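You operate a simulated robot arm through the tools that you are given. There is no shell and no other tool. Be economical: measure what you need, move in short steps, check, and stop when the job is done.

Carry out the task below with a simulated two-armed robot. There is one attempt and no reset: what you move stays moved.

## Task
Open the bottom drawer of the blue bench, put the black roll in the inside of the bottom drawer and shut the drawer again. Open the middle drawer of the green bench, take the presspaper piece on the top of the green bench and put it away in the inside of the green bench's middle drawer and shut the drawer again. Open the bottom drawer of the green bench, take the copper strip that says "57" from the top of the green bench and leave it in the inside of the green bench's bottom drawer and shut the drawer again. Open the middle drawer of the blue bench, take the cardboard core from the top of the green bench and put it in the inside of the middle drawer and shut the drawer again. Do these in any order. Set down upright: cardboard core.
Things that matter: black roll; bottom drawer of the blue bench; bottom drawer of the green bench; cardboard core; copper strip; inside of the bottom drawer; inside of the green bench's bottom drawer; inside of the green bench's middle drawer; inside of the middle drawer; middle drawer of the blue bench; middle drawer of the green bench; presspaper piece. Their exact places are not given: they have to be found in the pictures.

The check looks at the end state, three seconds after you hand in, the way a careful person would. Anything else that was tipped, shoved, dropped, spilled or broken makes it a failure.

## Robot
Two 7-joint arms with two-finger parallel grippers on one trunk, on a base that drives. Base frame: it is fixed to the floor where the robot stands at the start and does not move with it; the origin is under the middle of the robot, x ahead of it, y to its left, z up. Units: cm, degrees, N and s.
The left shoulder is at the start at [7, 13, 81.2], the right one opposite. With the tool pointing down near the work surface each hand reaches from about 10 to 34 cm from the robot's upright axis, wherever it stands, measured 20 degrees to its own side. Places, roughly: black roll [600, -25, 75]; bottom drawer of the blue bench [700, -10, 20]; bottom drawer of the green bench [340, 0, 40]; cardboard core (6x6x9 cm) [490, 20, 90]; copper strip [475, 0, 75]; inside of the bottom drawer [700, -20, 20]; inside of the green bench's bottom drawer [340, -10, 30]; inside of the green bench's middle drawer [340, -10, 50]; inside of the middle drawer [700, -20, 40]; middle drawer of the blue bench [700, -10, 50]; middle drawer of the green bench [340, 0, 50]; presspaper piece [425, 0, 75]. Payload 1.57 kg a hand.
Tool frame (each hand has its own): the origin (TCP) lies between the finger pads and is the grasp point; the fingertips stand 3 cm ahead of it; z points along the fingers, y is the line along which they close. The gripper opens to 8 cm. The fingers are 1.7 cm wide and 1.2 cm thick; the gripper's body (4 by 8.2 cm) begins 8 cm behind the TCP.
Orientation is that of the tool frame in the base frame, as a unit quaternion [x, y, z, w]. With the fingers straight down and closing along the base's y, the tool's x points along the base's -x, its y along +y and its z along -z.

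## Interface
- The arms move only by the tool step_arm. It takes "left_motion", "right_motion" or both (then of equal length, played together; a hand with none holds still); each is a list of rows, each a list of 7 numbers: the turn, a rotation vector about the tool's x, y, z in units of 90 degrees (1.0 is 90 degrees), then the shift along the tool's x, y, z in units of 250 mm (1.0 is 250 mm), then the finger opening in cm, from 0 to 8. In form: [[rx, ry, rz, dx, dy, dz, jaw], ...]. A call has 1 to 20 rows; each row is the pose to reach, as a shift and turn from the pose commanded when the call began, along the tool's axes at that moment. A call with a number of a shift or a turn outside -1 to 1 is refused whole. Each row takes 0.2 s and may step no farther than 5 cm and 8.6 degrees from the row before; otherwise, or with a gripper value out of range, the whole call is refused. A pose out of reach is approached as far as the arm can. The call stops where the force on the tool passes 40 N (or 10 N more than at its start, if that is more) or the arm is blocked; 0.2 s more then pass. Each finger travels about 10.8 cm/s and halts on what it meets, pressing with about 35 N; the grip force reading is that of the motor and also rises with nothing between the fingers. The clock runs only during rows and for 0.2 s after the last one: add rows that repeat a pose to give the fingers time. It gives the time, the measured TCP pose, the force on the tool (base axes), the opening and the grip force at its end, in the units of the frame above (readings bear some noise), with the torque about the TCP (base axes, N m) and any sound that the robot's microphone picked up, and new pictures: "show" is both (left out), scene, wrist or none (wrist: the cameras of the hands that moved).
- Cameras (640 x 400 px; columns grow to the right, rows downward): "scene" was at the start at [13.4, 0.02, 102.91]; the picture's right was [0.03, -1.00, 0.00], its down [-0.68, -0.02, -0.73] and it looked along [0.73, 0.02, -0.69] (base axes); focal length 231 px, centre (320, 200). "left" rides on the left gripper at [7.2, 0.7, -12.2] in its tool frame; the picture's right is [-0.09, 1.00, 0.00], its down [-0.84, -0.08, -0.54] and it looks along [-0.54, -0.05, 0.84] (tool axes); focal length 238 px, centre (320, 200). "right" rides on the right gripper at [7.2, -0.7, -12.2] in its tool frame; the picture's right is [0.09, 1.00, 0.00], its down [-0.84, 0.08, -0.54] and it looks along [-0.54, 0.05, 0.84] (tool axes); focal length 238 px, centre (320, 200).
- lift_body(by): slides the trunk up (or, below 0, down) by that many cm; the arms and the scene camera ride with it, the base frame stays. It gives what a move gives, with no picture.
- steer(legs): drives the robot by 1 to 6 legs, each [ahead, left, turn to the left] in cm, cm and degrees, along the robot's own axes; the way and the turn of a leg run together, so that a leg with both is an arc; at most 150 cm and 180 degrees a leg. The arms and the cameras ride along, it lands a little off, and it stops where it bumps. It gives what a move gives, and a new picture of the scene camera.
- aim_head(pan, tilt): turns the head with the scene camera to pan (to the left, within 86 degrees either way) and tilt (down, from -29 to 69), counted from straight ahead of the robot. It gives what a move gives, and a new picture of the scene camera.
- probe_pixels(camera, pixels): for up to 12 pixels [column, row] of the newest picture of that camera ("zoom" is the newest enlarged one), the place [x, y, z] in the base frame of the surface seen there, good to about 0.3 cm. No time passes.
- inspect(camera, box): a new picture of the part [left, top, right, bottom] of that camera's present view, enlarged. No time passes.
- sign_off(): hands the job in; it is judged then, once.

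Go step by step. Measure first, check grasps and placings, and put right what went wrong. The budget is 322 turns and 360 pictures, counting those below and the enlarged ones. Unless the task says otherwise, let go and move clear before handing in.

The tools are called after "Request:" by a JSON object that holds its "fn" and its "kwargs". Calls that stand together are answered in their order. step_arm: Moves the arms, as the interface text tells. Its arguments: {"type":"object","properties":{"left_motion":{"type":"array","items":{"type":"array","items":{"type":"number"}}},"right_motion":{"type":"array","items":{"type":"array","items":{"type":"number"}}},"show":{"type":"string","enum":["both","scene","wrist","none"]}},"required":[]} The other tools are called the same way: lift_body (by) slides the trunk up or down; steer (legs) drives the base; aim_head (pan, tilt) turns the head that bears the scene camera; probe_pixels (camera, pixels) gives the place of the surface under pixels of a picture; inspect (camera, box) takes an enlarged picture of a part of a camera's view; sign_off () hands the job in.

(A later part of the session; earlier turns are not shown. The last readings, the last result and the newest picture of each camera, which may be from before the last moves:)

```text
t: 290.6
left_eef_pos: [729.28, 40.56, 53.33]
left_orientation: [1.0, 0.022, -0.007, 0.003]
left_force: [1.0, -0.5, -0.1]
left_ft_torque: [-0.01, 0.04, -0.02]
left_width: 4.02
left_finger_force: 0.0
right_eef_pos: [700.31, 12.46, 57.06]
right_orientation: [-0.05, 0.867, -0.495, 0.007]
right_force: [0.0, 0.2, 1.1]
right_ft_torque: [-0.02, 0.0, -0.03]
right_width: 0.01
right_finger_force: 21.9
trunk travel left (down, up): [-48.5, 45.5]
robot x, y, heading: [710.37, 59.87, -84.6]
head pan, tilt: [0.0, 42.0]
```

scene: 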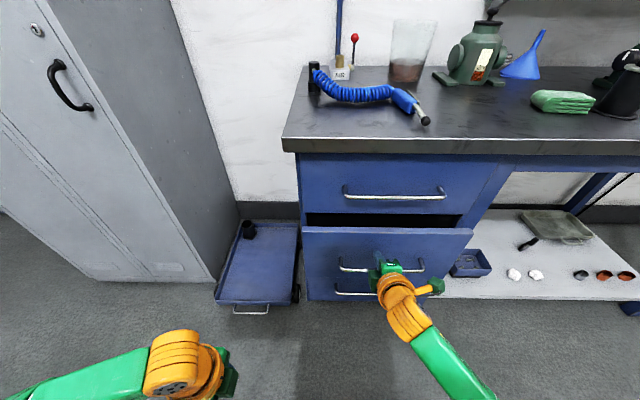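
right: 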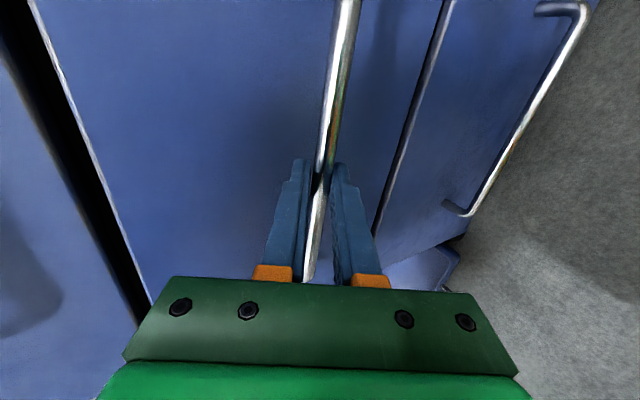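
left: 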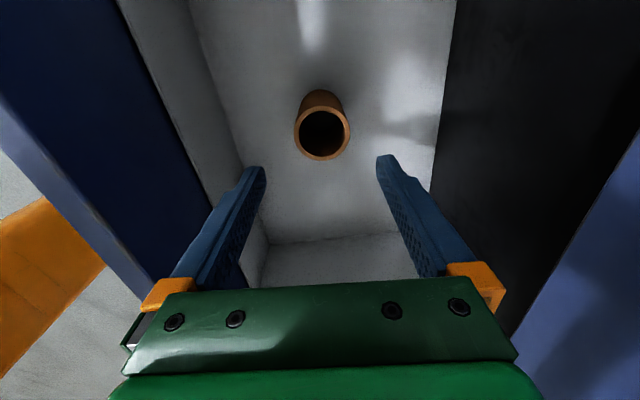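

~6 cm left. Base 3 more, then slow arm push to seat.

Request:
{"fn": "steer", "kwargs": {"legs": [[3, 0, 0]]}}

Request:
{"fn": "step_arm", "kwargs": {"right_motion": [[0, 0, 0, 0, -0.01, 0.017, 0], [0, 0, 0, 0, -0.02, 0.035, 0], [0, 0, 0, 0, -0.03, 0.052, 0], [0, 0, 0, 0, -0.04, 0.069, 0], [0, 0, 0, 0, -0.05, 0.086, 0], [0, 0, 0, 0, -0.06, 0.103, 0], [0, 0, 0, 0, -0.07, 0.12, 0], [0, 0, 0, 0, -0.08, 0.137, 0], [0, 0, 0, 0, -0.09, 0.155, 0], [0, 0, 0, 0, -0.1, 0.172, 0]], "show": "both"}}

```text
t: 291.4
left_eef_pos: [729.63, 37.52, 53.27]
left_orientation: [1.0, 0.021, -0.008, 0.005]
left_force: [-0.2, 0.3, 0.2]
left_ft_torque: [0.03, -0.03, -0.02]
left_width: 3.99
left_finger_force: 0.1
right_eef_pos: [700.64, 9.36, 57.02]
right_orientation: [-0.05, 0.867, -0.496, 0.006]
right_force: [0.3, 0.3, -0.6]
right_ft_torque: [-0.01, 0.02, 0.02]
right_width: 0.0
right_finger_force: 20.9
trunk travel left (down, up): [-48.5, 45.5]
robot x, y, heading: [711.11, 56.84, -84.7]
head pan, tilt: [0.0, 42.0]
```

scene: 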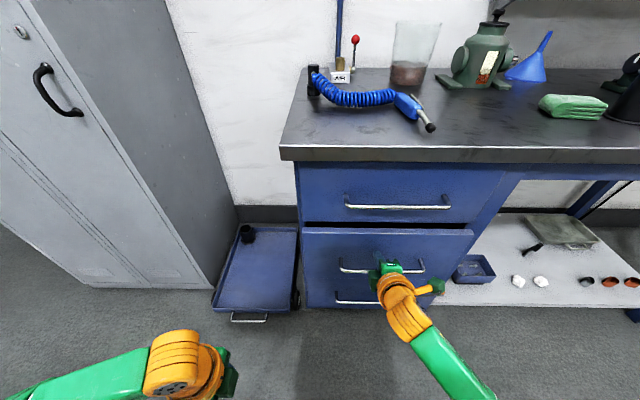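

```text
t: 293.4
left_eef_pos: [729.48, 37.76, 53.45]
left_orientation: [1.0, 0.019, -0.008, 0.007]
left_force: [-0.2, 0.0, -0.1]
left_ft_torque: [-0.01, 0.0, 0.02]
left_width: 4.01
left_finger_force: 0.0
right_eef_pos: [700.99, 5.75, 57.03]
right_orientation: [-0.049, 0.868, -0.494, 0.006]
right_force: [-3.0, 22.1, 10.0]
right_ft_torque: [-0.17, 0.0, -0.07]
right_width: 0.01
right_finger_force: 21.5
trunk travel left (down, up): [-48.5, 45.5]
robot x, y, heading: [710.48, 56.43, -84.7]
head pan, tilt: [0.0, 42.0]
stopped in row 10 (right hand): the force on the tool passed its limit at 45 N (the readings are from after the stop); the commanded pose is now the measured one
```

scene: 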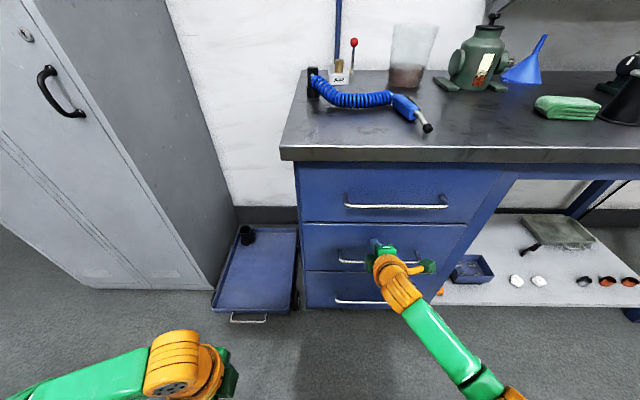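
right: 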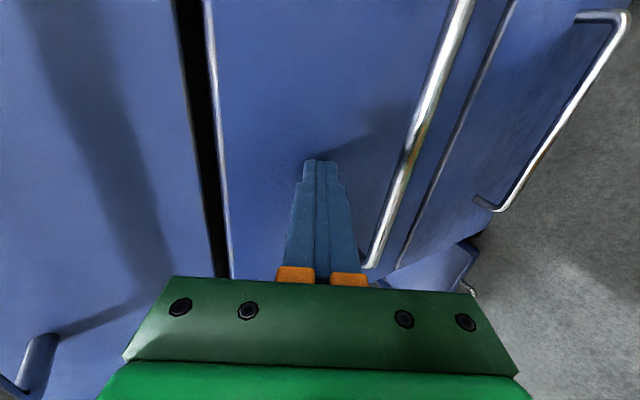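

Shut. Now the black roll: back away, strafe right, raise, turn the left tool back so it closes along the bench.

Request:
{"fn": "steer", "kwargs": {"legs": [[-35, 0, 0], [0, -122, 0]]}}

Request:
{"fn": "lift_body", "kwargs": {"by": 40}}

Request:
{"fn": "step_arm", "kwargs": {"left_motion": [[0, 0, 0, 0, 0.08, -0.03, 6], [0, 0, 0, 0, 0.16, -0.06, 6], [0, 0, 0, 0, 0.24, -0.1, 6], [0, 0, 0, 0, 0.32, -0.14, 6], [0, 0, 0, 0, 0.4, -0.2, 6], [0, 0, 0, 0, 0.4, -0.26, 6], [0, 0, 0, 0, 0.4, -0.26, 6]], "right_motion": [[0, 0, 0, 0, 0.05, -0.09, 0], [0, 0, 0, 0, 0.1, -0.18, 0], [0, 0, 0, 0, 0.15, -0.27, 0], [0, 0, 0, 0, 0.2, -0.36, 0], [0, 0, 0, 0, 0.22, -0.45, 0], [0, 0, 0, 0, 0.22, -0.5, 0], [0, 0, 0, 0, 0.22, -0.5, 0]], "show": "none"}}

Request:
{"fn": "step_arm", "kwargs": {"left_motion": [[0, 0, -0.09, 0, 0, 0, 6], [0, 0, -0.18, 0, 0, 0, 6], [0, 0, -0.27, 0, 0, 0, 6], [0, 0, -0.36, 0, 0, 0, 6], [0, 0, -0.45, 0, 0, 0, 6], [0, 0, -0.54, 0, 0, 0, 6], [0, 0, -0.63, 0, 0, 0, 6], [0, 0, -0.72, 0, 0, 0, 6], [0, 0, -0.81, 0, 0, 0, 6], [0, 0, -0.9, 0, 0, 0, 6], [0, 0, -0.96, 0, 0, 0, 6], [0, 0, -0.96, 0, 0, 0, 6]], "show": "scene"}}

```text
t: 301.4
left_eef_pos: [605.03, 61.35, 53.35]
left_orientation: [1.0, 0.011, -0.008, 0.004]
left_force: [0.3, 0.3, 0.4]
left_ft_torque: [-0.03, 0.03, 0.02]
left_width: 4.02
left_finger_force: 0.0
right_eef_pos: [575.79, 29.77, 56.71]
right_orientation: [-0.04, 0.871, -0.49, 0.001]
right_force: [0.5, -0.3, 0.4]
right_ft_torque: [0.05, 0.02, -0.01]
right_width: 0.02
right_finger_force: 21.2
trunk travel left (down, up): [-48.5, 45.5]
robot x, y, heading: [586.58, 80.96, -85.7]
head pan, tilt: [0.0, 42.0]
```

scene: 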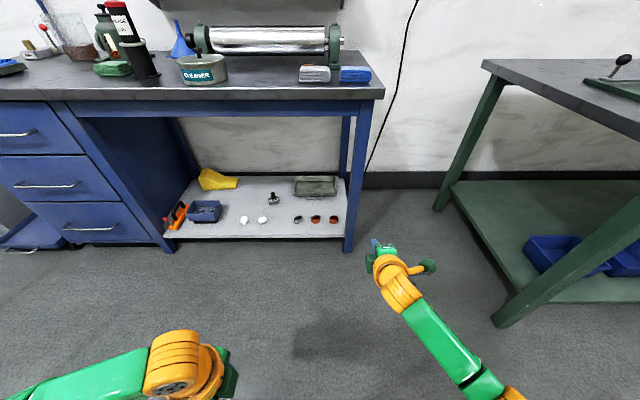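

```text
t: 305.2
left_eef_pos: [605.08, 61.37, 93.21]
left_orientation: [1.0, 0.011, -0.008, 0.005]
left_force: [-0.2, 0.9, -0.2]
left_ft_torque: [0.04, 0.0, 0.0]
left_width: 3.98
left_finger_force: 0.1
right_eef_pos: [575.97, 29.85, 96.72]
right_orientation: [-0.041, 0.87, -0.491, 0.001]
right_force: [-0.4, 0.2, -0.4]
right_ft_torque: [0.04, -0.03, 0.04]
right_width: 0.0
right_finger_force: 21.3
trunk travel left (down, up): [-88.5, 5.5]
robot x, y, heading: [586.89, 81.04, -85.9]
head pan, tilt: [0.0, 42.0]
```

```text
t: 306.8
left_eef_pos: [605.52, 51.31, 99.72]
left_orientation: [1.0, 0.01, -0.007, 0.005]
left_force: [0.5, 0.3, 0.2]
left_ft_torque: [0.02, -0.02, 0.0]
left_width: 5.99
left_finger_force: 0.1
right_eef_pos: [575.2, 43.4, 98.66]
right_orientation: [-0.04, 0.871, -0.49, 0.001]
right_force: [-0.4, -0.3, -0.6]
right_ft_torque: [0.01, -0.05, -0.01]
right_width: 0.01
right_finger_force: 21.4
trunk travel left (down, up): [-88.5, 5.5]
robot x, y, heading: [586.78, 80.98, -85.9]
head pan, tilt: [0.0, 42.0]
```

```text
t: 309.4
left_eef_pos: [605.36, 51.46, 99.91]
left_orientation: [0.721, 0.693, -0.008, -0.002]
left_force: [-0.2, 0.1, 0.5]
left_ft_torque: [0.03, 0.0, 0.0]
left_width: 6.01
left_finger_force: 0.2
right_eef_pos: [575.06, 43.33, 98.74]
right_orientation: [-0.041, 0.871, -0.49, 0.001]
right_force: [0.0, -0.4, 0.6]
right_ft_torque: [0.04, -0.01, -0.02]
right_width: 0.0
right_finger_force: 21.2
trunk travel left (down, up): [-88.5, 5.5]
robot x, y, heading: [586.56, 80.88, -85.7]
head pan, tilt: [0.0, 42.0]
```

scene: 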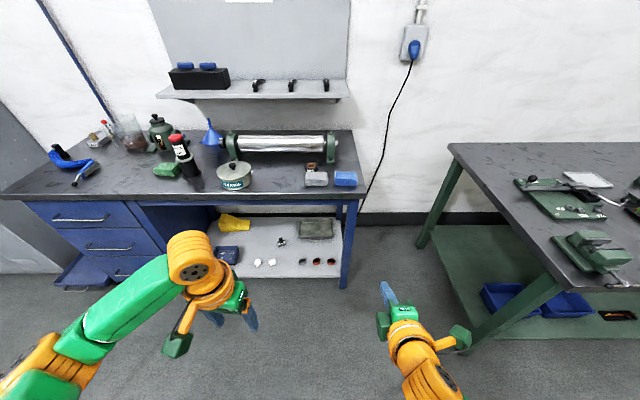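

Request:
{"fn": "inspect", "kwargs": {"camera": "scene", "box": [285, 145, 365, 195]}}

Request:
{"fn": "probe_pixels", "kwargs": {"camera": "zoom", "pixels": [[180, 155], [210, 135], [243, 150], [213, 165], [210, 175], [180, 195], [335, 190], [250, 230], [340, 135]]}}

Request:
{"fn": "probe_pixels", "kwargs": {"camera": "scene", "pixels": [[290, 277], [290, 265], [330, 198], [345, 285]]}}

```text
8.00 times, centred on (325, 170) of scene
```

zoom: 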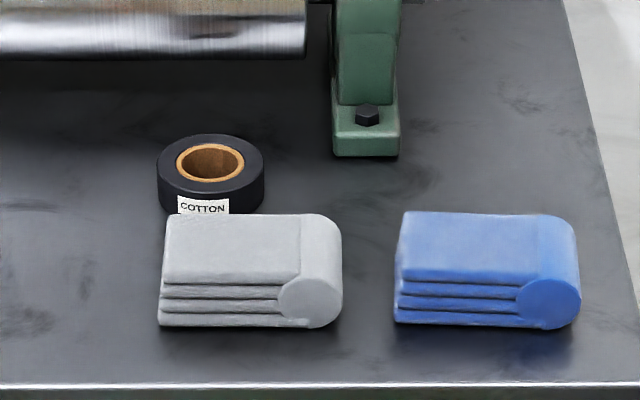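

```text
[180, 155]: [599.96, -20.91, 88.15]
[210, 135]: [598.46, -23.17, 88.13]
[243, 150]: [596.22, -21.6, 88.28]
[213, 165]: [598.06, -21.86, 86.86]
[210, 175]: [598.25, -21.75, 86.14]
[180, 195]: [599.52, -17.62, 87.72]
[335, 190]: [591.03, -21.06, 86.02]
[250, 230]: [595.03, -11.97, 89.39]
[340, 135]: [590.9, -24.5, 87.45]
```

```text
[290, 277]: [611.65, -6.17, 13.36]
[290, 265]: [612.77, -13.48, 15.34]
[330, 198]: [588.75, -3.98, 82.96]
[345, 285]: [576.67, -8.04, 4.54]
```

Roll center (598.2,-20.3), top 88.2; gray cloth close in front, so grip along x with a vertical tool. Drive in and extend.

Request:
{"fn": "steer", "kwargs": {"legs": [[62, -9, 0]]}}

Request:
{"fn": "step_arm", "kwargs": {"left_motion": [[0, 0, 0, -0.07, -0.035, 0, 7], [0, 0, 0, -0.14, -0.07, 0, 7], [0, 0, 0, -0.21, -0.1, 0, 7], [0, 0, 0, -0.25, -0.12, 0, 7], [0, 0, 0, -0.25, -0.12, 0, 7]]}}

```text
t: 312.9
left_eef_pos: [600.2, -10.21, 99.98]
left_orientation: [0.723, 0.691, -0.009, -0.001]
left_force: [0.2, -0.5, -0.5]
left_ft_torque: [0.02, -0.03, -0.02]
left_width: 6.02
left_finger_force: 0.0
right_eef_pos: [570.02, -18.32, 98.78]
right_orientation: [-0.039, 0.871, -0.49, 0.0]
right_force: [-0.1, -0.1, 0.0]
right_ft_torque: [0.01, 0.0, -0.01]
right_width: 0.01
right_finger_force: 21.6
trunk travel left (down, up): [-88.5, 5.5]
robot x, y, heading: [581.8, 19.6, -86.1]
head pan, tilt: [0.0, 42.0]
```

scene: 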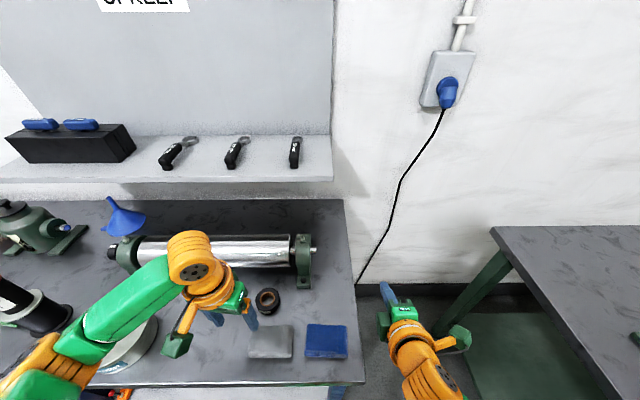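

```text
t: 314.1
left_eef_pos: [596.99, -16.47, 100.03]
left_orientation: [0.723, 0.691, -0.008, -0.002]
left_force: [0.0, 0.2, -0.9]
left_ft_torque: [0.0, 0.04, 0.03]
left_width: 7.01
left_finger_force: 0.0
right_eef_pos: [569.95, -18.4, 98.72]
right_orientation: [-0.04, 0.871, -0.49, 0.0]
right_force: [-0.8, -0.1, -0.2]
right_ft_torque: [0.01, -0.03, 0.01]
right_width: 0.0
right_finger_force: 21.4
trunk travel left (down, up): [-88.5, 5.5]
robot x, y, heading: [581.71, 19.2, -86.0]
head pan, tilt: [0.0, 42.0]
```

scene: 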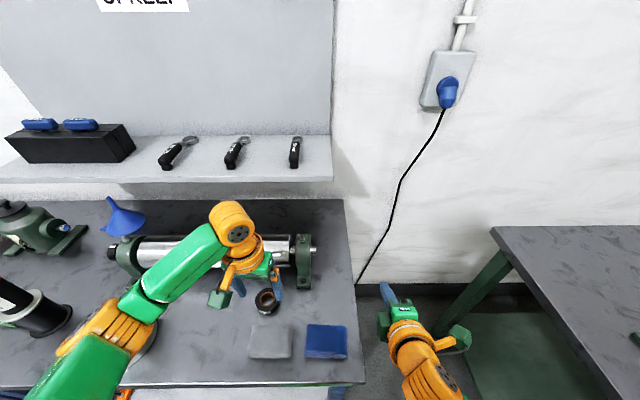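
left: 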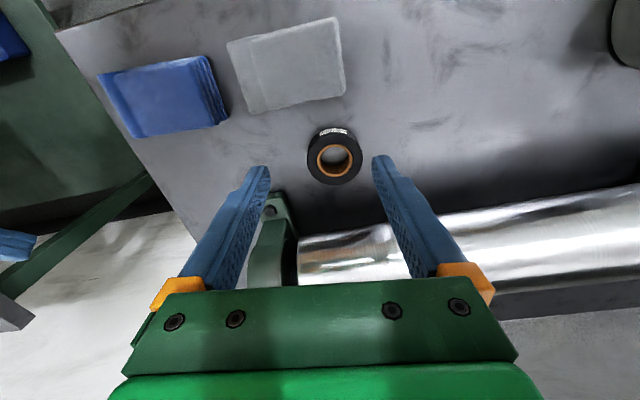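

Request:
{"fn": "probe_pixels", "kwargs": {"camera": "left", "pixels": [[312, 155], [357, 152], [334, 133], [334, 182], [310, 235], [350, 250], [280, 225], [330, 85]]}}

```text
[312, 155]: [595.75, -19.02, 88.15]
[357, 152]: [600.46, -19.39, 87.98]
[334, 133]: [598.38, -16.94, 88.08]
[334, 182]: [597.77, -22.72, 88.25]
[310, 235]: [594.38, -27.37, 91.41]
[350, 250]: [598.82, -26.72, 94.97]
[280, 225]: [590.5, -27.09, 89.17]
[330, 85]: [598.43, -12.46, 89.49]
```

Roll center (598.1,-19.8). Align over it, then descend with the arm.

Request:
{"fn": "step_arm", "kwargs": {"left_motion": [[0, 0, 0, -0.07, 0.025, 0, 7.4], [0, 0, 0, -0.13, 0.05, 0, 7.4], [0, 0, 0, -0.13, 0.05, 0.1, 7.4], [0, 0, 0, -0.13, 0.05, 0.2, 7.4], [0, 0, 0, -0.13, 0.05, 0.3, 7.4], [0, 0, 0, -0.13, 0.05, 0.3, 7.4]], "show": "wrist"}}

```text
t: 315.5
left_eef_pos: [597.91, -20.13, 92.47]
left_orientation: [0.723, 0.691, -0.009, -0.003]
left_force: [0.2, -0.8, -0.1]
left_ft_torque: [0.02, 0.05, -0.01]
left_width: 7.38
left_finger_force: 0.0
right_eef_pos: [569.98, -18.25, 98.62]
right_orientation: [-0.04, 0.87, -0.491, 0.0]
right_force: [-0.6, 0.1, -0.1]
right_ft_torque: [-0.01, -0.01, -0.02]
right_width: 0.0
right_finger_force: 21.1
trunk travel left (down, up): [-88.5, 5.5]
robot x, y, heading: [581.87, 19.43, -86.1]
head pan, tilt: [0.0, 42.0]
```

left: 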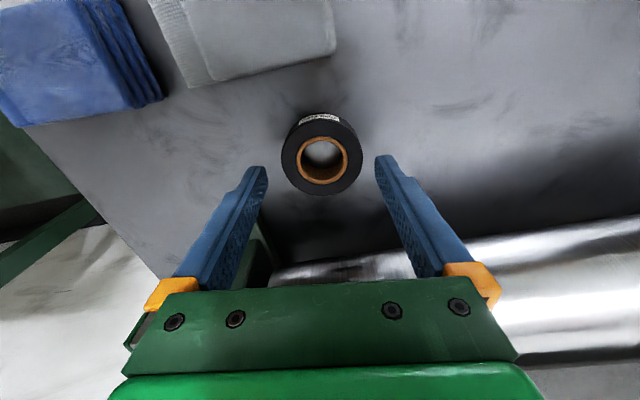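

Request:
{"fn": "step_arm", "kwargs": {"left_motion": [[0, 0, 0, 0, 0.005, 0.06, 7.4], [0, 0, 0, 0, 0.005, 0.118, 7.4], [0, 0, 0, 0, 0.005, 0.118, 7.4], [0, 0, 0, 0, 0.005, 0.118, 6], [0, 0, 0, 0, 0.005, 0.118, 5], [0, 0, 0, 0, 0.005, 0.118, 4], [0, 0, 0, 0, 0.005, 0.118, 4]], "show": "wrist"}}

```text
t: 317.1
left_eef_pos: [597.94, -20.0, 89.6]
left_orientation: [0.723, 0.691, -0.008, -0.002]
left_force: [1.1, 0.5, 0.4]
left_ft_torque: [-0.01, 0.02, 0.03]
left_width: 5.68
left_finger_force: 34.7
right_eef_pos: [570.08, -18.4, 98.64]
right_orientation: [-0.04, 0.87, -0.491, 0.001]
right_force: [-0.2, -0.2, 0.5]
right_ft_torque: [0.01, -0.03, -0.01]
right_width: 0.0
right_finger_force: 21.2
trunk travel left (down, up): [-88.5, 5.5]
robot x, y, heading: [581.59, 19.09, -86.1]
head pan, tilt: [0.0, 42.0]
```

left: 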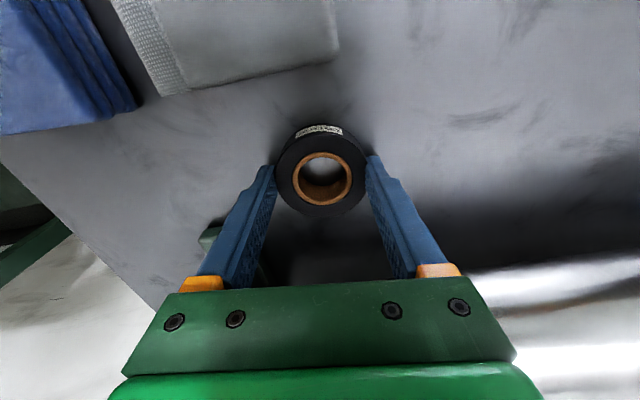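

Gripped (5.7 cm). Lift by arm and back away.

Request:
{"fn": "step_arm", "kwargs": {"left_motion": [[0, 0, 0, 0, 0, -0.1, 4], [0, 0, 0, 0, 0, -0.2, 4], [0, 0, 0, 0, 0, -0.3, 4], [0, 0, 0, 0, 0, -0.4, 4], [0, 0, 0, 0, 0, -0.4, 4]], "show": "wrist"}}

Request:
{"fn": "steer", "kwargs": {"legs": [[-62, 0, 0], [0, 122, 0]]}}

```text
t: 318.3
left_eef_pos: [598.16, -19.95, 99.58]
left_orientation: [0.723, 0.691, -0.008, -0.002]
left_force: [-0.6, 0.2, -0.1]
left_ft_torque: [-0.01, 0.03, 0.0]
left_width: 5.66
left_finger_force: 35.0
right_eef_pos: [569.91, -18.4, 98.59]
right_orientation: [-0.04, 0.87, -0.491, 0.001]
right_force: [-0.1, -0.1, 0.7]
right_ft_torque: [-0.03, 0.04, -0.03]
right_width: 0.02
right_finger_force: 21.2
trunk travel left (down, up): [-88.5, 5.5]
robot x, y, heading: [581.37, 18.79, -86.0]
head pan, tilt: [0.0, 42.0]
```

left: 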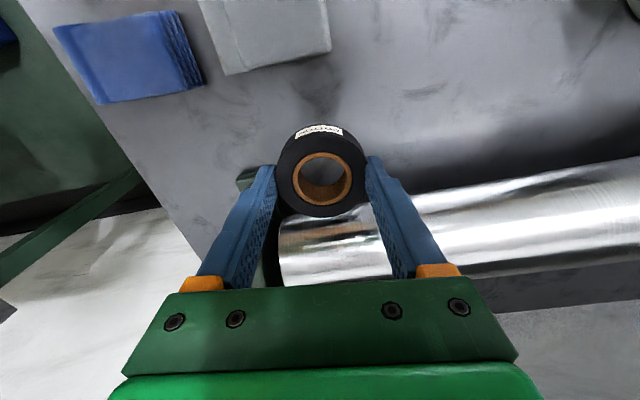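

```text
t: 327.4
left_eef_pos: [715.21, 49.86, 99.52]
left_orientation: [0.712, 0.702, -0.008, -0.002]
left_force: [-0.9, -0.2, 0.2]
left_ft_torque: [0.01, -0.01, 0.03]
left_width: 5.69
left_finger_force: 34.9
right_eef_pos: [687.2, 50.51, 98.68]
right_orientation: [-0.053, 0.87, -0.491, 0.007]
right_force: [0.4, 0.2, 0.1]
right_ft_torque: [-0.01, -0.03, -0.01]
right_width: 0.01
right_finger_force: 21.4
trunk travel left (down, up): [-88.5, 5.5]
robot x, y, heading: [697.63, 88.52, -84.2]
head pan, tilt: [0.0, 42.0]
```

scene: 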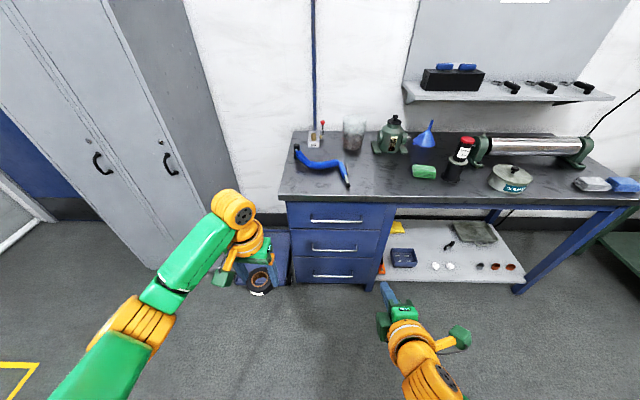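

Retract the left hand with the roll and lower for the bottom drawer (handle z≈26).

Request:
{"fn": "step_arm", "kwargs": {"left_motion": [[0, 0, 0, 0.12, 0.02, 0, 4], [0, 0, 0, 0.24, 0.04, 0, 4], [0, 0, 0, 0.36, 0.06, 0, 4], [0, 0, 0, 0.48, 0.08, 0, 4], [0, 0, 0, 0.6, 0.1, 0, 4], [0, 0, 0, 0.6, 0.1, 0, 4]], "show": "none"}}

Request:
{"fn": "lift_body", "kwargs": {"by": -40}}

Request:
{"fn": "lift_body", "kwargs": {"by": -31.5}}

Request:
{"fn": "steer", "kwargs": {"legs": [[24, 9, 0]]}}

Request:
{"fn": "inspect", "kwargs": {"camera": "right", "box": [0, 0, 640, 400]}}

```text
t: 328.8
left_eef_pos: [717.85, 64.64, 99.22]
left_orientation: [0.712, 0.702, -0.008, -0.002]
left_force: [-0.1, -0.1, -0.4]
left_ft_torque: [0.03, -0.03, 0.04]
left_width: 5.68
left_finger_force: 35.1
right_eef_pos: [687.28, 50.44, 98.59]
right_orientation: [-0.052, 0.87, -0.49, 0.008]
right_force: [0.0, 0.0, -0.5]
right_ft_torque: [0.02, -0.01, 0.01]
right_width: 0.0
right_finger_force: 22.0
trunk travel left (down, up): [-88.5, 5.5]
robot x, y, heading: [697.62, 88.85, -84.1]
head pan, tilt: [0.0, 42.0]
```

```text
t: 332.6
left_eef_pos: [717.98, 64.55, 59.25]
left_orientation: [0.712, 0.702, -0.008, -0.002]
left_force: [0.3, -0.4, -0.6]
left_ft_torque: [0.0, 0.0, 0.0]
left_width: 5.68
left_finger_force: 34.8
right_eef_pos: [687.19, 50.58, 58.65]
right_orientation: [-0.052, 0.87, -0.49, 0.007]
right_force: [0.2, 0.1, 0.2]
right_ft_torque: [-0.01, 0.0, 0.01]
right_width: 0.0
right_finger_force: 21.6
trunk travel left (down, up): [-48.5, 45.5]
robot x, y, heading: [697.76, 88.71, -84.0]
head pan, tilt: [0.0, 42.0]
```

```text
t: 335.7
left_eef_pos: [718.07, 64.67, 27.95]
left_orientation: [0.712, 0.702, -0.008, -0.002]
left_force: [0.6, 1.1, 0.0]
left_ft_torque: [0.04, 0.02, -0.05]
left_width: 5.68
left_finger_force: 35.2
right_eef_pos: [687.31, 50.58, 27.12]
right_orientation: [-0.053, 0.87, -0.49, 0.008]
right_force: [-0.6, -0.3, 0.3]
right_ft_torque: [0.03, 0.02, -0.01]
right_width: 0.0
right_finger_force: 21.1
trunk travel left (down, up): [-17.0, 77.0]
robot x, y, heading: [697.87, 88.36, -84.4]
head pan, tilt: [0.0, 42.0]
```

```text
t: 337.6
left_eef_pos: [729.69, 41.04, 27.81]
left_orientation: [0.711, 0.704, -0.008, -0.002]
left_force: [-0.6, -0.1, -0.2]
left_ft_torque: [0.01, -0.02, -0.01]
left_width: 5.69
left_finger_force: 35.1
right_eef_pos: [699.11, 26.82, 27.12]
right_orientation: [-0.055, 0.87, -0.491, 0.009]
right_force: [0.2, -0.6, -0.2]
right_ft_torque: [0.01, 0.0, -0.02]
right_width: 0.01
right_finger_force: 21.2
trunk travel left (down, up): [-17.0, 77.0]
robot x, y, heading: [709.38, 64.76, -84.2]
head pan, tilt: [0.0, 42.0]
```

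scene: 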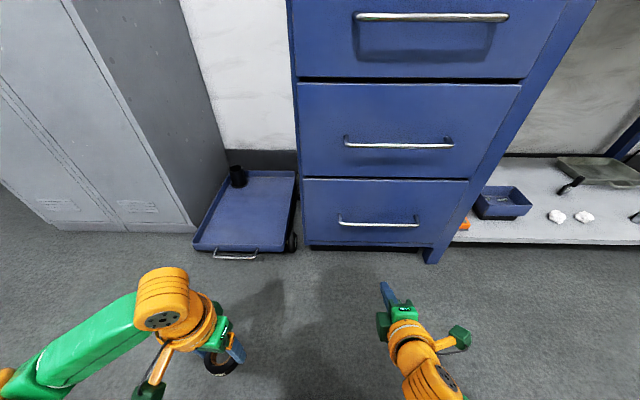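

```text
1.00 times, centred on (320, 200) of right (not enlarged: the box is as wide or as high as the picture)
```

zoom: 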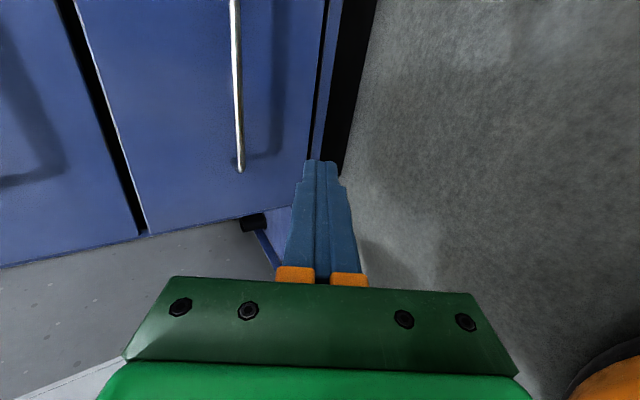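

Request:
{"fn": "probe_pixels", "kwargs": {"camera": "zoom", "pixels": [[236, 40], [237, 80], [238, 120], [239, 155]]}}

Request:
{"fn": "probe_pixels", "kwargs": {"camera": "scene", "pixels": [[235, 255], [200, 245], [288, 245], [240, 200], [340, 222], [415, 222]]}}

```text
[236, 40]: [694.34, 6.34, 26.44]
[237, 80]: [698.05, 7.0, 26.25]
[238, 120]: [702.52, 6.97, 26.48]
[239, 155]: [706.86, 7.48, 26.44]
```

```text
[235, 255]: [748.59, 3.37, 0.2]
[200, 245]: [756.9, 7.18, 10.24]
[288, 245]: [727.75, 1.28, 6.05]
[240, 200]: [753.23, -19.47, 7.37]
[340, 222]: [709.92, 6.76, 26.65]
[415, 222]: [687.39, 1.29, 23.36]
```

Bar at (700,7.0,26.4). Drive 14 closer with jaws open.

Request:
{"fn": "step_arm", "kwargs": {"right_motion": [[0, 0, 0, 0, 0, 0, 2], [0, 0, 0, 0, 0, 0, 3.8], [0, 0, 0, 0, 0, 0, 3.8]], "show": "none"}}

Request:
{"fn": "steer", "kwargs": {"legs": [[14, 0, 0]]}}

```text
t: 338.4
left_eef_pos: [729.7, 41.07, 27.77]
left_orientation: [0.71, 0.704, -0.009, -0.002]
left_force: [0.3, -0.8, -0.8]
left_ft_torque: [0.02, 0.03, -0.01]
left_width: 5.67
left_finger_force: 34.6
right_eef_pos: [699.12, 26.66, 27.05]
right_orientation: [-0.055, 0.87, -0.491, 0.009]
right_force: [0.6, 1.2, 0.4]
right_ft_torque: [0.0, -0.02, 0.02]
right_width: 3.8
right_finger_force: 0.1
trunk travel left (down, up): [-17.0, 77.0]
robot x, y, heading: [709.55, 64.96, -83.8]
head pan, tilt: [0.0, 42.0]
```

```text
t: 339.8
left_eef_pos: [731.09, 27.05, 27.84]
left_orientation: [0.711, 0.704, -0.009, -0.001]
left_force: [-0.4, -0.8, 0.2]
left_ft_torque: [-0.03, -0.02, 0.01]
left_width: 5.67
left_finger_force: 35.2
right_eef_pos: [700.38, 12.88, 27.13]
right_orientation: [-0.055, 0.87, -0.49, 0.009]
right_force: [-0.8, 0.5, 0.6]
right_ft_torque: [0.02, 0.0, 0.0]
right_width: 3.78
right_finger_force: 0.0
trunk travel left (down, up): [-17.0, 77.0]
robot x, y, heading: [710.83, 51.02, -84.4]
head pan, tilt: [0.0, 42.0]
```

scene: 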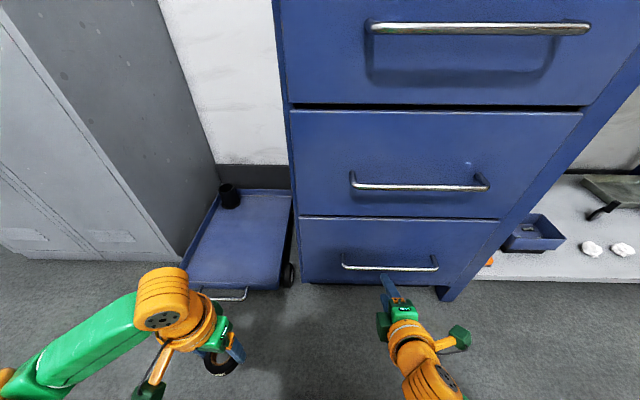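

Request:
{"fn": "step_arm", "kwargs": {"right_motion": [[0, 0, 0, 0.01, -0.04, 0.07, 3.6], [0, 0, 0, 0.02, -0.08, 0.14, 3.6], [0, 0, 0, 0.024, -0.103, 0.2, 3.6], [0, 0, 0, 0.024, -0.103, 0.2, 3.6], [0, 0, 0, 0.024, -0.103, 0.2, 2], [0, 0, 0, 0.024, -0.103, 0.2, 0.2], [0, 0, 0, 0.024, -0.103, 0.2, 0.2]], "show": "wrist"}}

```text
t: 341.4
left_eef_pos: [731.06, 27.12, 27.92]
left_orientation: [0.71, 0.704, -0.009, -0.001]
left_force: [0.4, -0.6, -1.0]
left_ft_torque: [0.01, 0.0, -0.02]
left_width: 5.68
left_finger_force: 34.4
right_eef_pos: [700.41, 7.42, 26.78]
right_orientation: [-0.054, 0.869, -0.491, 0.009]
right_force: [-0.8, -1.3, 3.8]
right_ft_torque: [-0.01, -0.5, -0.24]
right_width: 1.24
right_finger_force: 29.2
trunk travel left (down, up): [-17.0, 77.0]
robot x, y, heading: [711.07, 51.34, -84.2]
head pan, tilt: [0.0, 42.0]
```

right: 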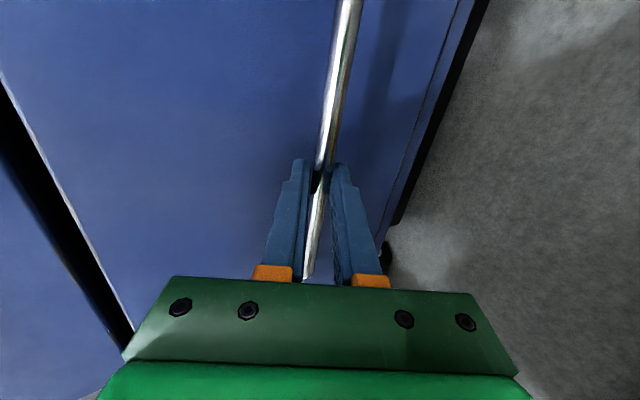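

Gripped. Pull 26 cm.

Request:
{"fn": "steer", "kwargs": {"legs": [[-13, 0.2, 0], [-13, 0.2, 0]]}}

Request:
{"fn": "step_arm", "kwargs": {"right_motion": [[0, 0, 0, 0, 0, 0, 2.5], [0, 0, 0, 0, 0, 0, 4], [0, 0, 0, 0, 0, -0.1, 4], [0, 0, 0, 0, 0, -0.25, 4], [0, 0, 0, 0.1, 0.03, -0.36, 3], [0, 0, 0, 0.2, 0.06, -0.47, 2], [0, 0, 0, 0.3, 0.09, -0.57, 0], [0, 0, 0, 0.38, 0.1, -0.62, 0], [0, 0, 0, 0.38, 0.1, -0.62, 0]], "show": "scene"}}

```text
t: 343.5
left_eef_pos: [728.93, 52.97, 27.8]
left_orientation: [0.709, 0.705, -0.01, -0.002]
left_force: [0.1, -0.5, -0.9]
left_ft_torque: [0.0, 0.04, -0.01]
left_width: 5.66
left_finger_force: 35.4
right_eef_pos: [698.5, 33.21, 26.87]
right_orientation: [-0.057, 0.87, -0.491, 0.011]
right_force: [12.3, 1.4, 4.6]
right_ft_torque: [0.0, -0.54, -0.11]
right_width: 1.24
right_finger_force: 29.2
trunk travel left (down, up): [-17.0, 77.0]
robot x, y, heading: [708.68, 77.03, -83.9]
head pan, tilt: [0.0, 42.0]
```

scene: 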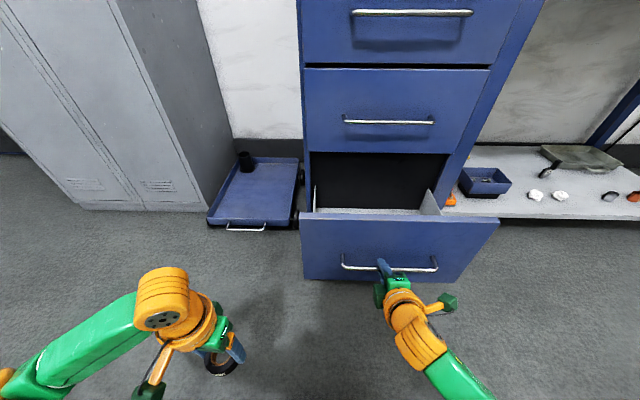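

```text
t: 345.5
left_eef_pos: [728.96, 53.1, 27.81]
left_orientation: [0.709, 0.706, -0.008, -0.002]
left_force: [-0.5, 0.7, -0.4]
left_ft_torque: [0.01, -0.03, -0.02]
left_width: 5.69
left_finger_force: 34.7
right_eef_pos: [686.25, 44.76, 27.26]
right_orientation: [-0.058, 0.869, -0.491, 0.012]
right_force: [-0.3, 0.0, -0.4]
right_ft_torque: [0.02, -0.02, -0.01]
right_width: 0.0
right_finger_force: 21.9
right hand out of reach, approached as far as the arm can: row 5, 6, 7, 8, 9
trunk travel left (down, up): [-17.0, 77.0]
robot x, y, heading: [708.36, 76.81, -83.8]
head pan, tilt: [0.0, 42.0]
```

scene: 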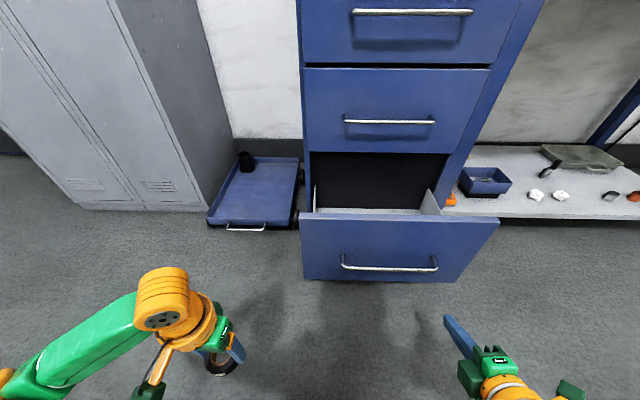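

Raise 20 cm and measure the open bottom drawer.

Request:
{"fn": "lift_body", "kwargs": {"by": 22}}

Request:
{"fn": "aim_head", "kwargs": {"pan": 0, "tilt": 50}}

```text
t: 347.9
left_eef_pos: [728.89, 53.09, 49.82]
left_orientation: [0.709, 0.705, -0.007, -0.002]
left_force: [-0.2, -0.2, -0.5]
left_ft_torque: [0.0, -0.01, -0.01]
left_width: 5.7
left_finger_force: 34.7
right_eef_pos: [686.17, 44.62, 49.18]
right_orientation: [-0.057, 0.87, -0.49, 0.011]
right_force: [0.6, -0.1, 0.9]
right_ft_torque: [-0.02, 0.03, -0.01]
right_width: 0.0
right_finger_force: 21.6
trunk travel left (down, up): [-39.0, 55.0]
robot x, y, heading: [708.3, 76.85, -83.7]
head pan, tilt: [0.0, 42.0]
```

```text
t: 348.5
left_eef_pos: [728.84, 53.17, 49.8]
left_orientation: [0.709, 0.705, -0.008, -0.002]
left_force: [-0.2, 0.1, -0.9]
left_ft_torque: [0.03, -0.02, -0.03]
left_width: 5.68
left_finger_force: 34.9
right_eef_pos: [686.18, 44.59, 49.11]
right_orientation: [-0.057, 0.869, -0.491, 0.011]
right_force: [-0.1, 0.3, 0.2]
right_ft_torque: [0.0, 0.0, -0.01]
right_width: 0.0
right_finger_force: 21.4
trunk travel left (down, up): [-39.0, 55.0]
robot x, y, heading: [708.15, 76.53, -83.7]
head pan, tilt: [0.0, 50.0]
```

scene: 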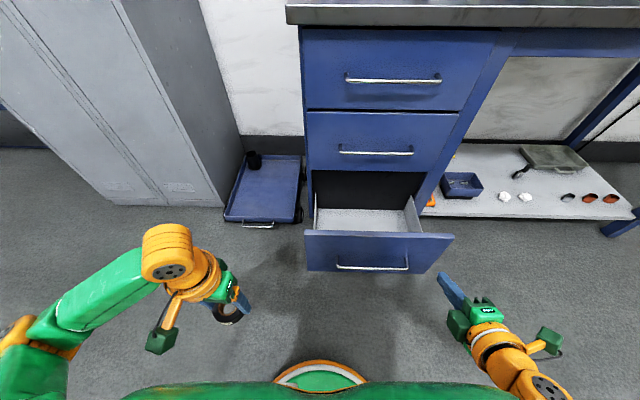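

Request:
{"fn": "probe_pixels", "kwargs": {"camera": "scene", "pixels": [[340, 220], [390, 222], [365, 228], [308, 233], [450, 236], [380, 234], [317, 212], [412, 212], [370, 268], [340, 266]]}}

Request:
{"fn": "inspect", "kwargs": {"camera": "scene", "box": [295, 165, 465, 280]}}

```text
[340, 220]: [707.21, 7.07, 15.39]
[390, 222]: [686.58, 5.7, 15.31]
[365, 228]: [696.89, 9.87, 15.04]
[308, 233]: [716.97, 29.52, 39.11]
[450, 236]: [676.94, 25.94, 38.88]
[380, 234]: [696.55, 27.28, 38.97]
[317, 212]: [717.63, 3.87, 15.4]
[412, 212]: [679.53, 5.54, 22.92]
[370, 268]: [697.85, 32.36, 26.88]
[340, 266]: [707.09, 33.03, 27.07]
```

```text
3.48 times, centred on (380, 222) of scene
```

zoom: 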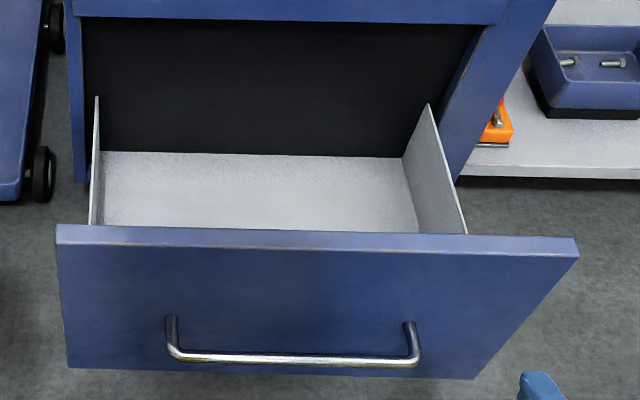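

Drawer is empty: floor z=15.3, rim 39, inner front y≈26. Extend the left hand, strafe right and drive in.

Request:
{"fn": "step_arm", "kwargs": {"left_motion": [[0, 0, 0, -0.11, -0.04, 0, 4], [0, 0, 0, -0.22, -0.08, 0, 4], [0, 0, 0, -0.33, -0.12, 0, 4], [0, 0, 0, -0.44, -0.152, 0, 4], [0, 0, 0, -0.44, -0.152, 0, 4]], "show": "none"}}

Request:
{"fn": "steer", "kwargs": {"legs": [[0, -30, 0], [24, 0, 0]]}}

Request:
{"fn": "inspect", "kwargs": {"camera": "left", "box": [0, 0, 640, 400]}}

```text
t: 349.7
left_eef_pos: [725.07, 42.06, 49.97]
left_orientation: [0.71, 0.704, -0.009, -0.001]
left_force: [0.1, 0.8, -1.2]
left_ft_torque: [-0.02, 0.01, -0.03]
left_width: 5.68
left_finger_force: 34.6
right_eef_pos: [686.09, 44.69, 49.28]
right_orientation: [-0.057, 0.869, -0.492, 0.011]
right_force: [-0.2, 0.0, 0.5]
right_ft_torque: [-0.01, 0.01, 0.0]
right_width: 0.0
right_finger_force: 21.0
trunk travel left (down, up): [-39.0, 55.0]
robot x, y, heading: [708.45, 77.03, -83.8]
head pan, tilt: [0.0, 50.0]
```

```text
t: 353.1
left_eef_pos: [698.05, 15.61, 49.92]
left_orientation: [0.708, 0.706, -0.008, -0.002]
left_force: [0.5, 0.1, -1.0]
left_ft_torque: [-0.03, -0.02, 0.02]
left_width: 5.67
left_finger_force: 34.5
right_eef_pos: [659.14, 17.97, 49.14]
right_orientation: [-0.058, 0.87, -0.489, 0.011]
right_force: [-0.6, -0.2, -0.6]
right_ft_torque: [0.0, 0.02, -0.01]
right_width: 0.0
right_finger_force: 21.5
trunk travel left (down, up): [-39.0, 55.0]
robot x, y, heading: [681.57, 50.21, -83.6]
head pan, tilt: [0.0, 50.0]
```

scene: 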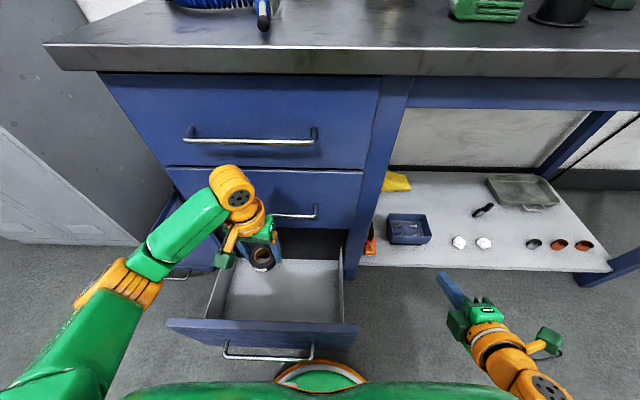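

```text
1.00 times, centred on (320, 200) of left (not enlarged: the box is as wide or as high as the picture)
```

zoom: 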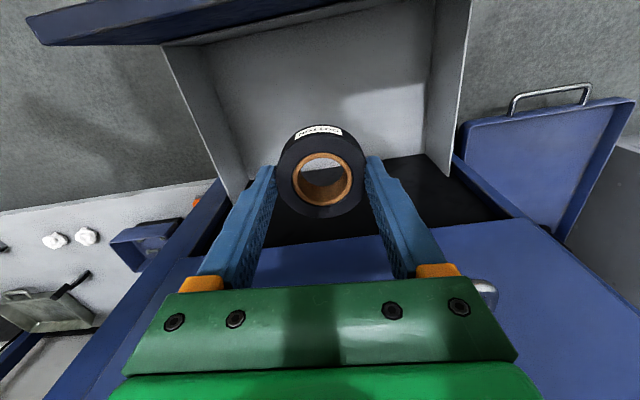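

Over the drawer. Lower by arm 14 cm first.

Request:
{"fn": "step_arm", "kwargs": {"left_motion": [[0, 0, 0, 0, 0, 0.12, 4], [0, 0, 0, 0, 0, 0.24, 4], [0, 0, 0, 0, 0, 0.36, 4], [0, 0, 0, 0, 0, 0.48, 4], [0, 0, 0, 0, 0, 0.56, 4], [0, 0, 0, 0, 0, 0.56, 4]]}}

Request:
{"fn": "probe_pixels", "kwargs": {"camera": "scene", "pixels": [[150, 280], [190, 230], [215, 210], [240, 190]]}}

```text
t: 354.5
left_eef_pos: [697.85, 15.76, 35.72]
left_orientation: [0.708, 0.706, -0.009, -0.001]
left_force: [0.8, -0.6, -0.8]
left_ft_torque: [0.01, 0.01, -0.03]
left_width: 5.66
left_finger_force: 35.0
right_eef_pos: [659.21, 17.94, 49.29]
right_orientation: [-0.058, 0.87, -0.49, 0.012]
right_force: [0.8, 0.4, 0.8]
right_ft_torque: [0.0, -0.01, 0.0]
right_width: 0.01
right_finger_force: 21.3
trunk travel left (down, up): [-39.0, 55.0]
robot x, y, heading: [681.24, 50.13, -83.6]
head pan, tilt: [0.0, 50.0]
```

scene: 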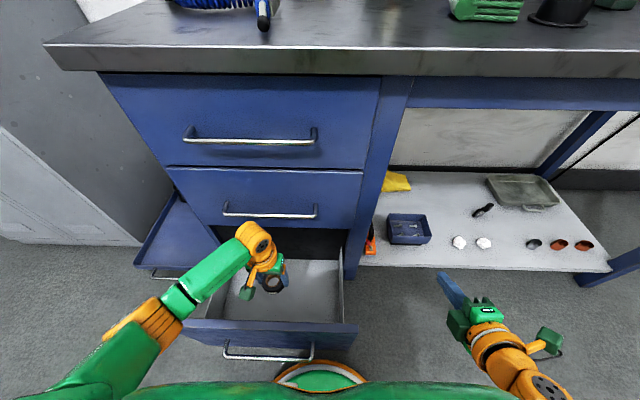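
left: 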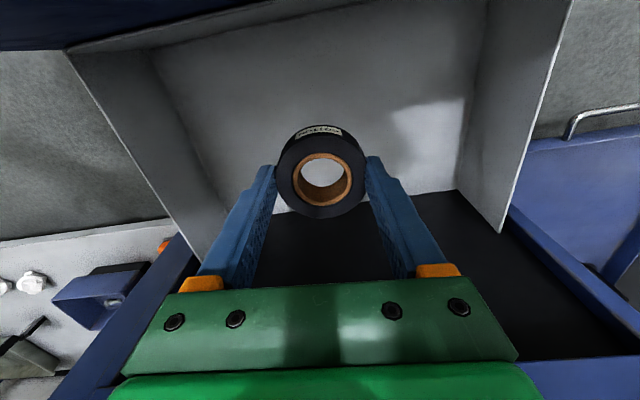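

```text
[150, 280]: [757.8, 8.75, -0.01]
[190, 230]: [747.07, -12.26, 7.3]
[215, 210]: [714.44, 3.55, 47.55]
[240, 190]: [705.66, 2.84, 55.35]
```

Request:
{"fn": "probe_pixels", "kwargs": {"camera": "scene", "pixels": [[150, 315], [178, 298], [205, 278], [230, 258], [258, 240], [260, 327]]}}

```text
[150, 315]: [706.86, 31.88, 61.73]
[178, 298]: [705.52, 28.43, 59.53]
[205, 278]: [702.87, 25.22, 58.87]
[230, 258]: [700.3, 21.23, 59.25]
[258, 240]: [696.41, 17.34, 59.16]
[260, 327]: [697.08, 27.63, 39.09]
```

Forearm bottom would meet the rim too early; lower the arm 7 more (steeper forearm) before lowering the trunk.

Request:
{"fn": "step_arm", "kwargs": {"left_motion": [[0, 0, 0, 0, 0, 0.1, 4], [0, 0, 0, 0, 0, 0.2, 4], [0, 0, 0, 0, 0, 0.28, 4], [0, 0, 0, 0, 0, 0.28, 4]]}}

```text
t: 355.5
left_eef_pos: [697.84, 15.41, 28.78]
left_orientation: [0.708, 0.706, -0.009, -0.003]
left_force: [-0.1, -0.1, 0.1]
left_ft_torque: [0.01, 0.02, 0.02]
left_width: 5.69
left_finger_force: 35.3
right_eef_pos: [659.15, 17.84, 49.23]
right_orientation: [-0.058, 0.87, -0.49, 0.011]
right_force: [0.5, -0.1, -0.4]
right_ft_torque: [0.0, 0.01, 0.0]
right_width: 0.0
right_finger_force: 20.9
trunk travel left (down, up): [-39.0, 55.0]
robot x, y, heading: [681.6, 50.26, -83.6]
head pan, tilt: [0.0, 50.0]
```

scene: 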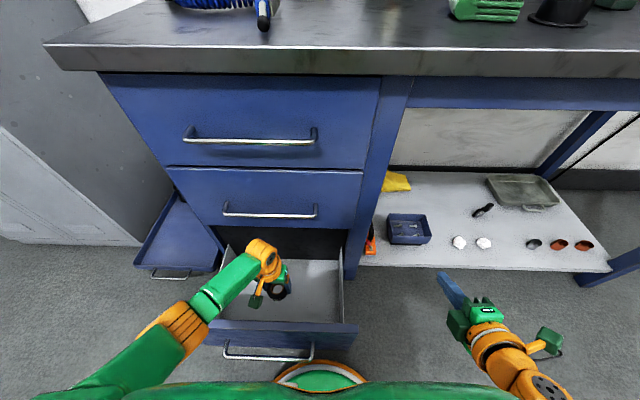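
left: 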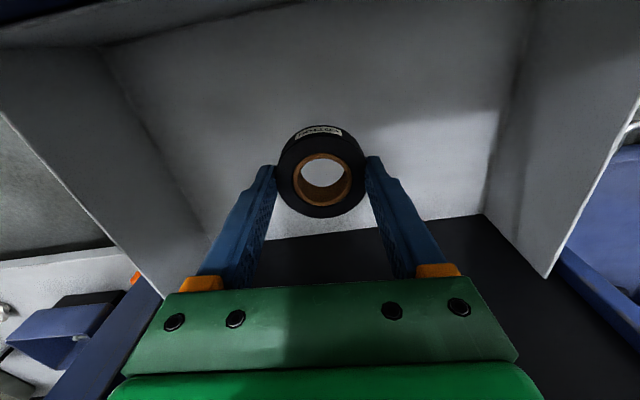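

Request:
{"fn": "probe_pixels", "kwargs": {"camera": "scene", "pixels": [[185, 325], [207, 302], [225, 283], [243, 265], [262, 255], [208, 325]]}}

```text
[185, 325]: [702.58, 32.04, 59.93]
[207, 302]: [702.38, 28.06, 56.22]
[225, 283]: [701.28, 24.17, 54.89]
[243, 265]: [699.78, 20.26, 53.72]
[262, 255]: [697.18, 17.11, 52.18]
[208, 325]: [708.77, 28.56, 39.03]
```

At the rim the forearm bottom is ≈48, so I can lower ~8 cm with the trunk. Go 7.5 and check.

Request:
{"fn": "lift_body", "kwargs": {"by": -7.5}}

```text
t: 356.7
left_eef_pos: [697.91, 15.38, 21.17]
left_orientation: [0.708, 0.706, -0.008, -0.002]
left_force: [-0.6, -0.5, -0.1]
left_ft_torque: [-0.04, -0.02, 0.02]
left_width: 5.66
left_finger_force: 35.3
right_eef_pos: [659.11, 17.93, 41.74]
right_orientation: [-0.057, 0.87, -0.49, 0.012]
right_force: [0.3, -0.3, -0.1]
right_ft_torque: [0.03, -0.01, 0.02]
right_width: 0.0
right_finger_force: 21.2
trunk travel left (down, up): [-31.5, 62.5]
robot x, y, heading: [681.53, 50.06, -83.6]
head pan, tilt: [0.0, 50.0]
```

Clean. Lower 1.8 cm more with the arm until contact.

Request:
{"fn": "step_arm", "kwargs": {"left_motion": [[0, 0, 0, 0, 0, 0.03, 4], [0, 0, 0, 0, 0, 0.06, 4], [0, 0, 0, 0, 0, 0.075, 4], [0, 0, 0, 0, 0, 0.09, 4]], "show": "wrist"}}

```text
t: 357.7
left_eef_pos: [697.88, 15.38, 19.13]
left_orientation: [0.708, 0.706, -0.009, -0.001]
left_force: [0.3, -0.4, 0.0]
left_ft_torque: [0.0, -0.02, 0.0]
left_width: 5.67
left_finger_force: 35.0
right_eef_pos: [659.1, 17.98, 41.75]
right_orientation: [-0.057, 0.87, -0.49, 0.011]
right_force: [-0.5, 0.6, -0.2]
right_ft_torque: [-0.03, -0.02, 0.05]
right_width: 0.0
right_finger_force: 21.5
trunk travel left (down, up): [-31.5, 62.5]
robot x, y, heading: [681.64, 49.79, -83.6]
head pan, tilt: [0.0, 50.0]
```

left: 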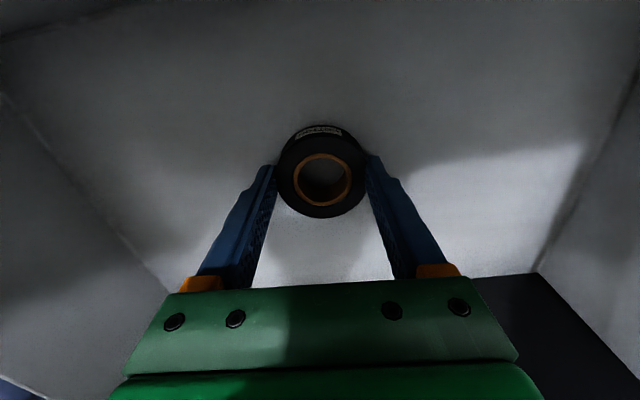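

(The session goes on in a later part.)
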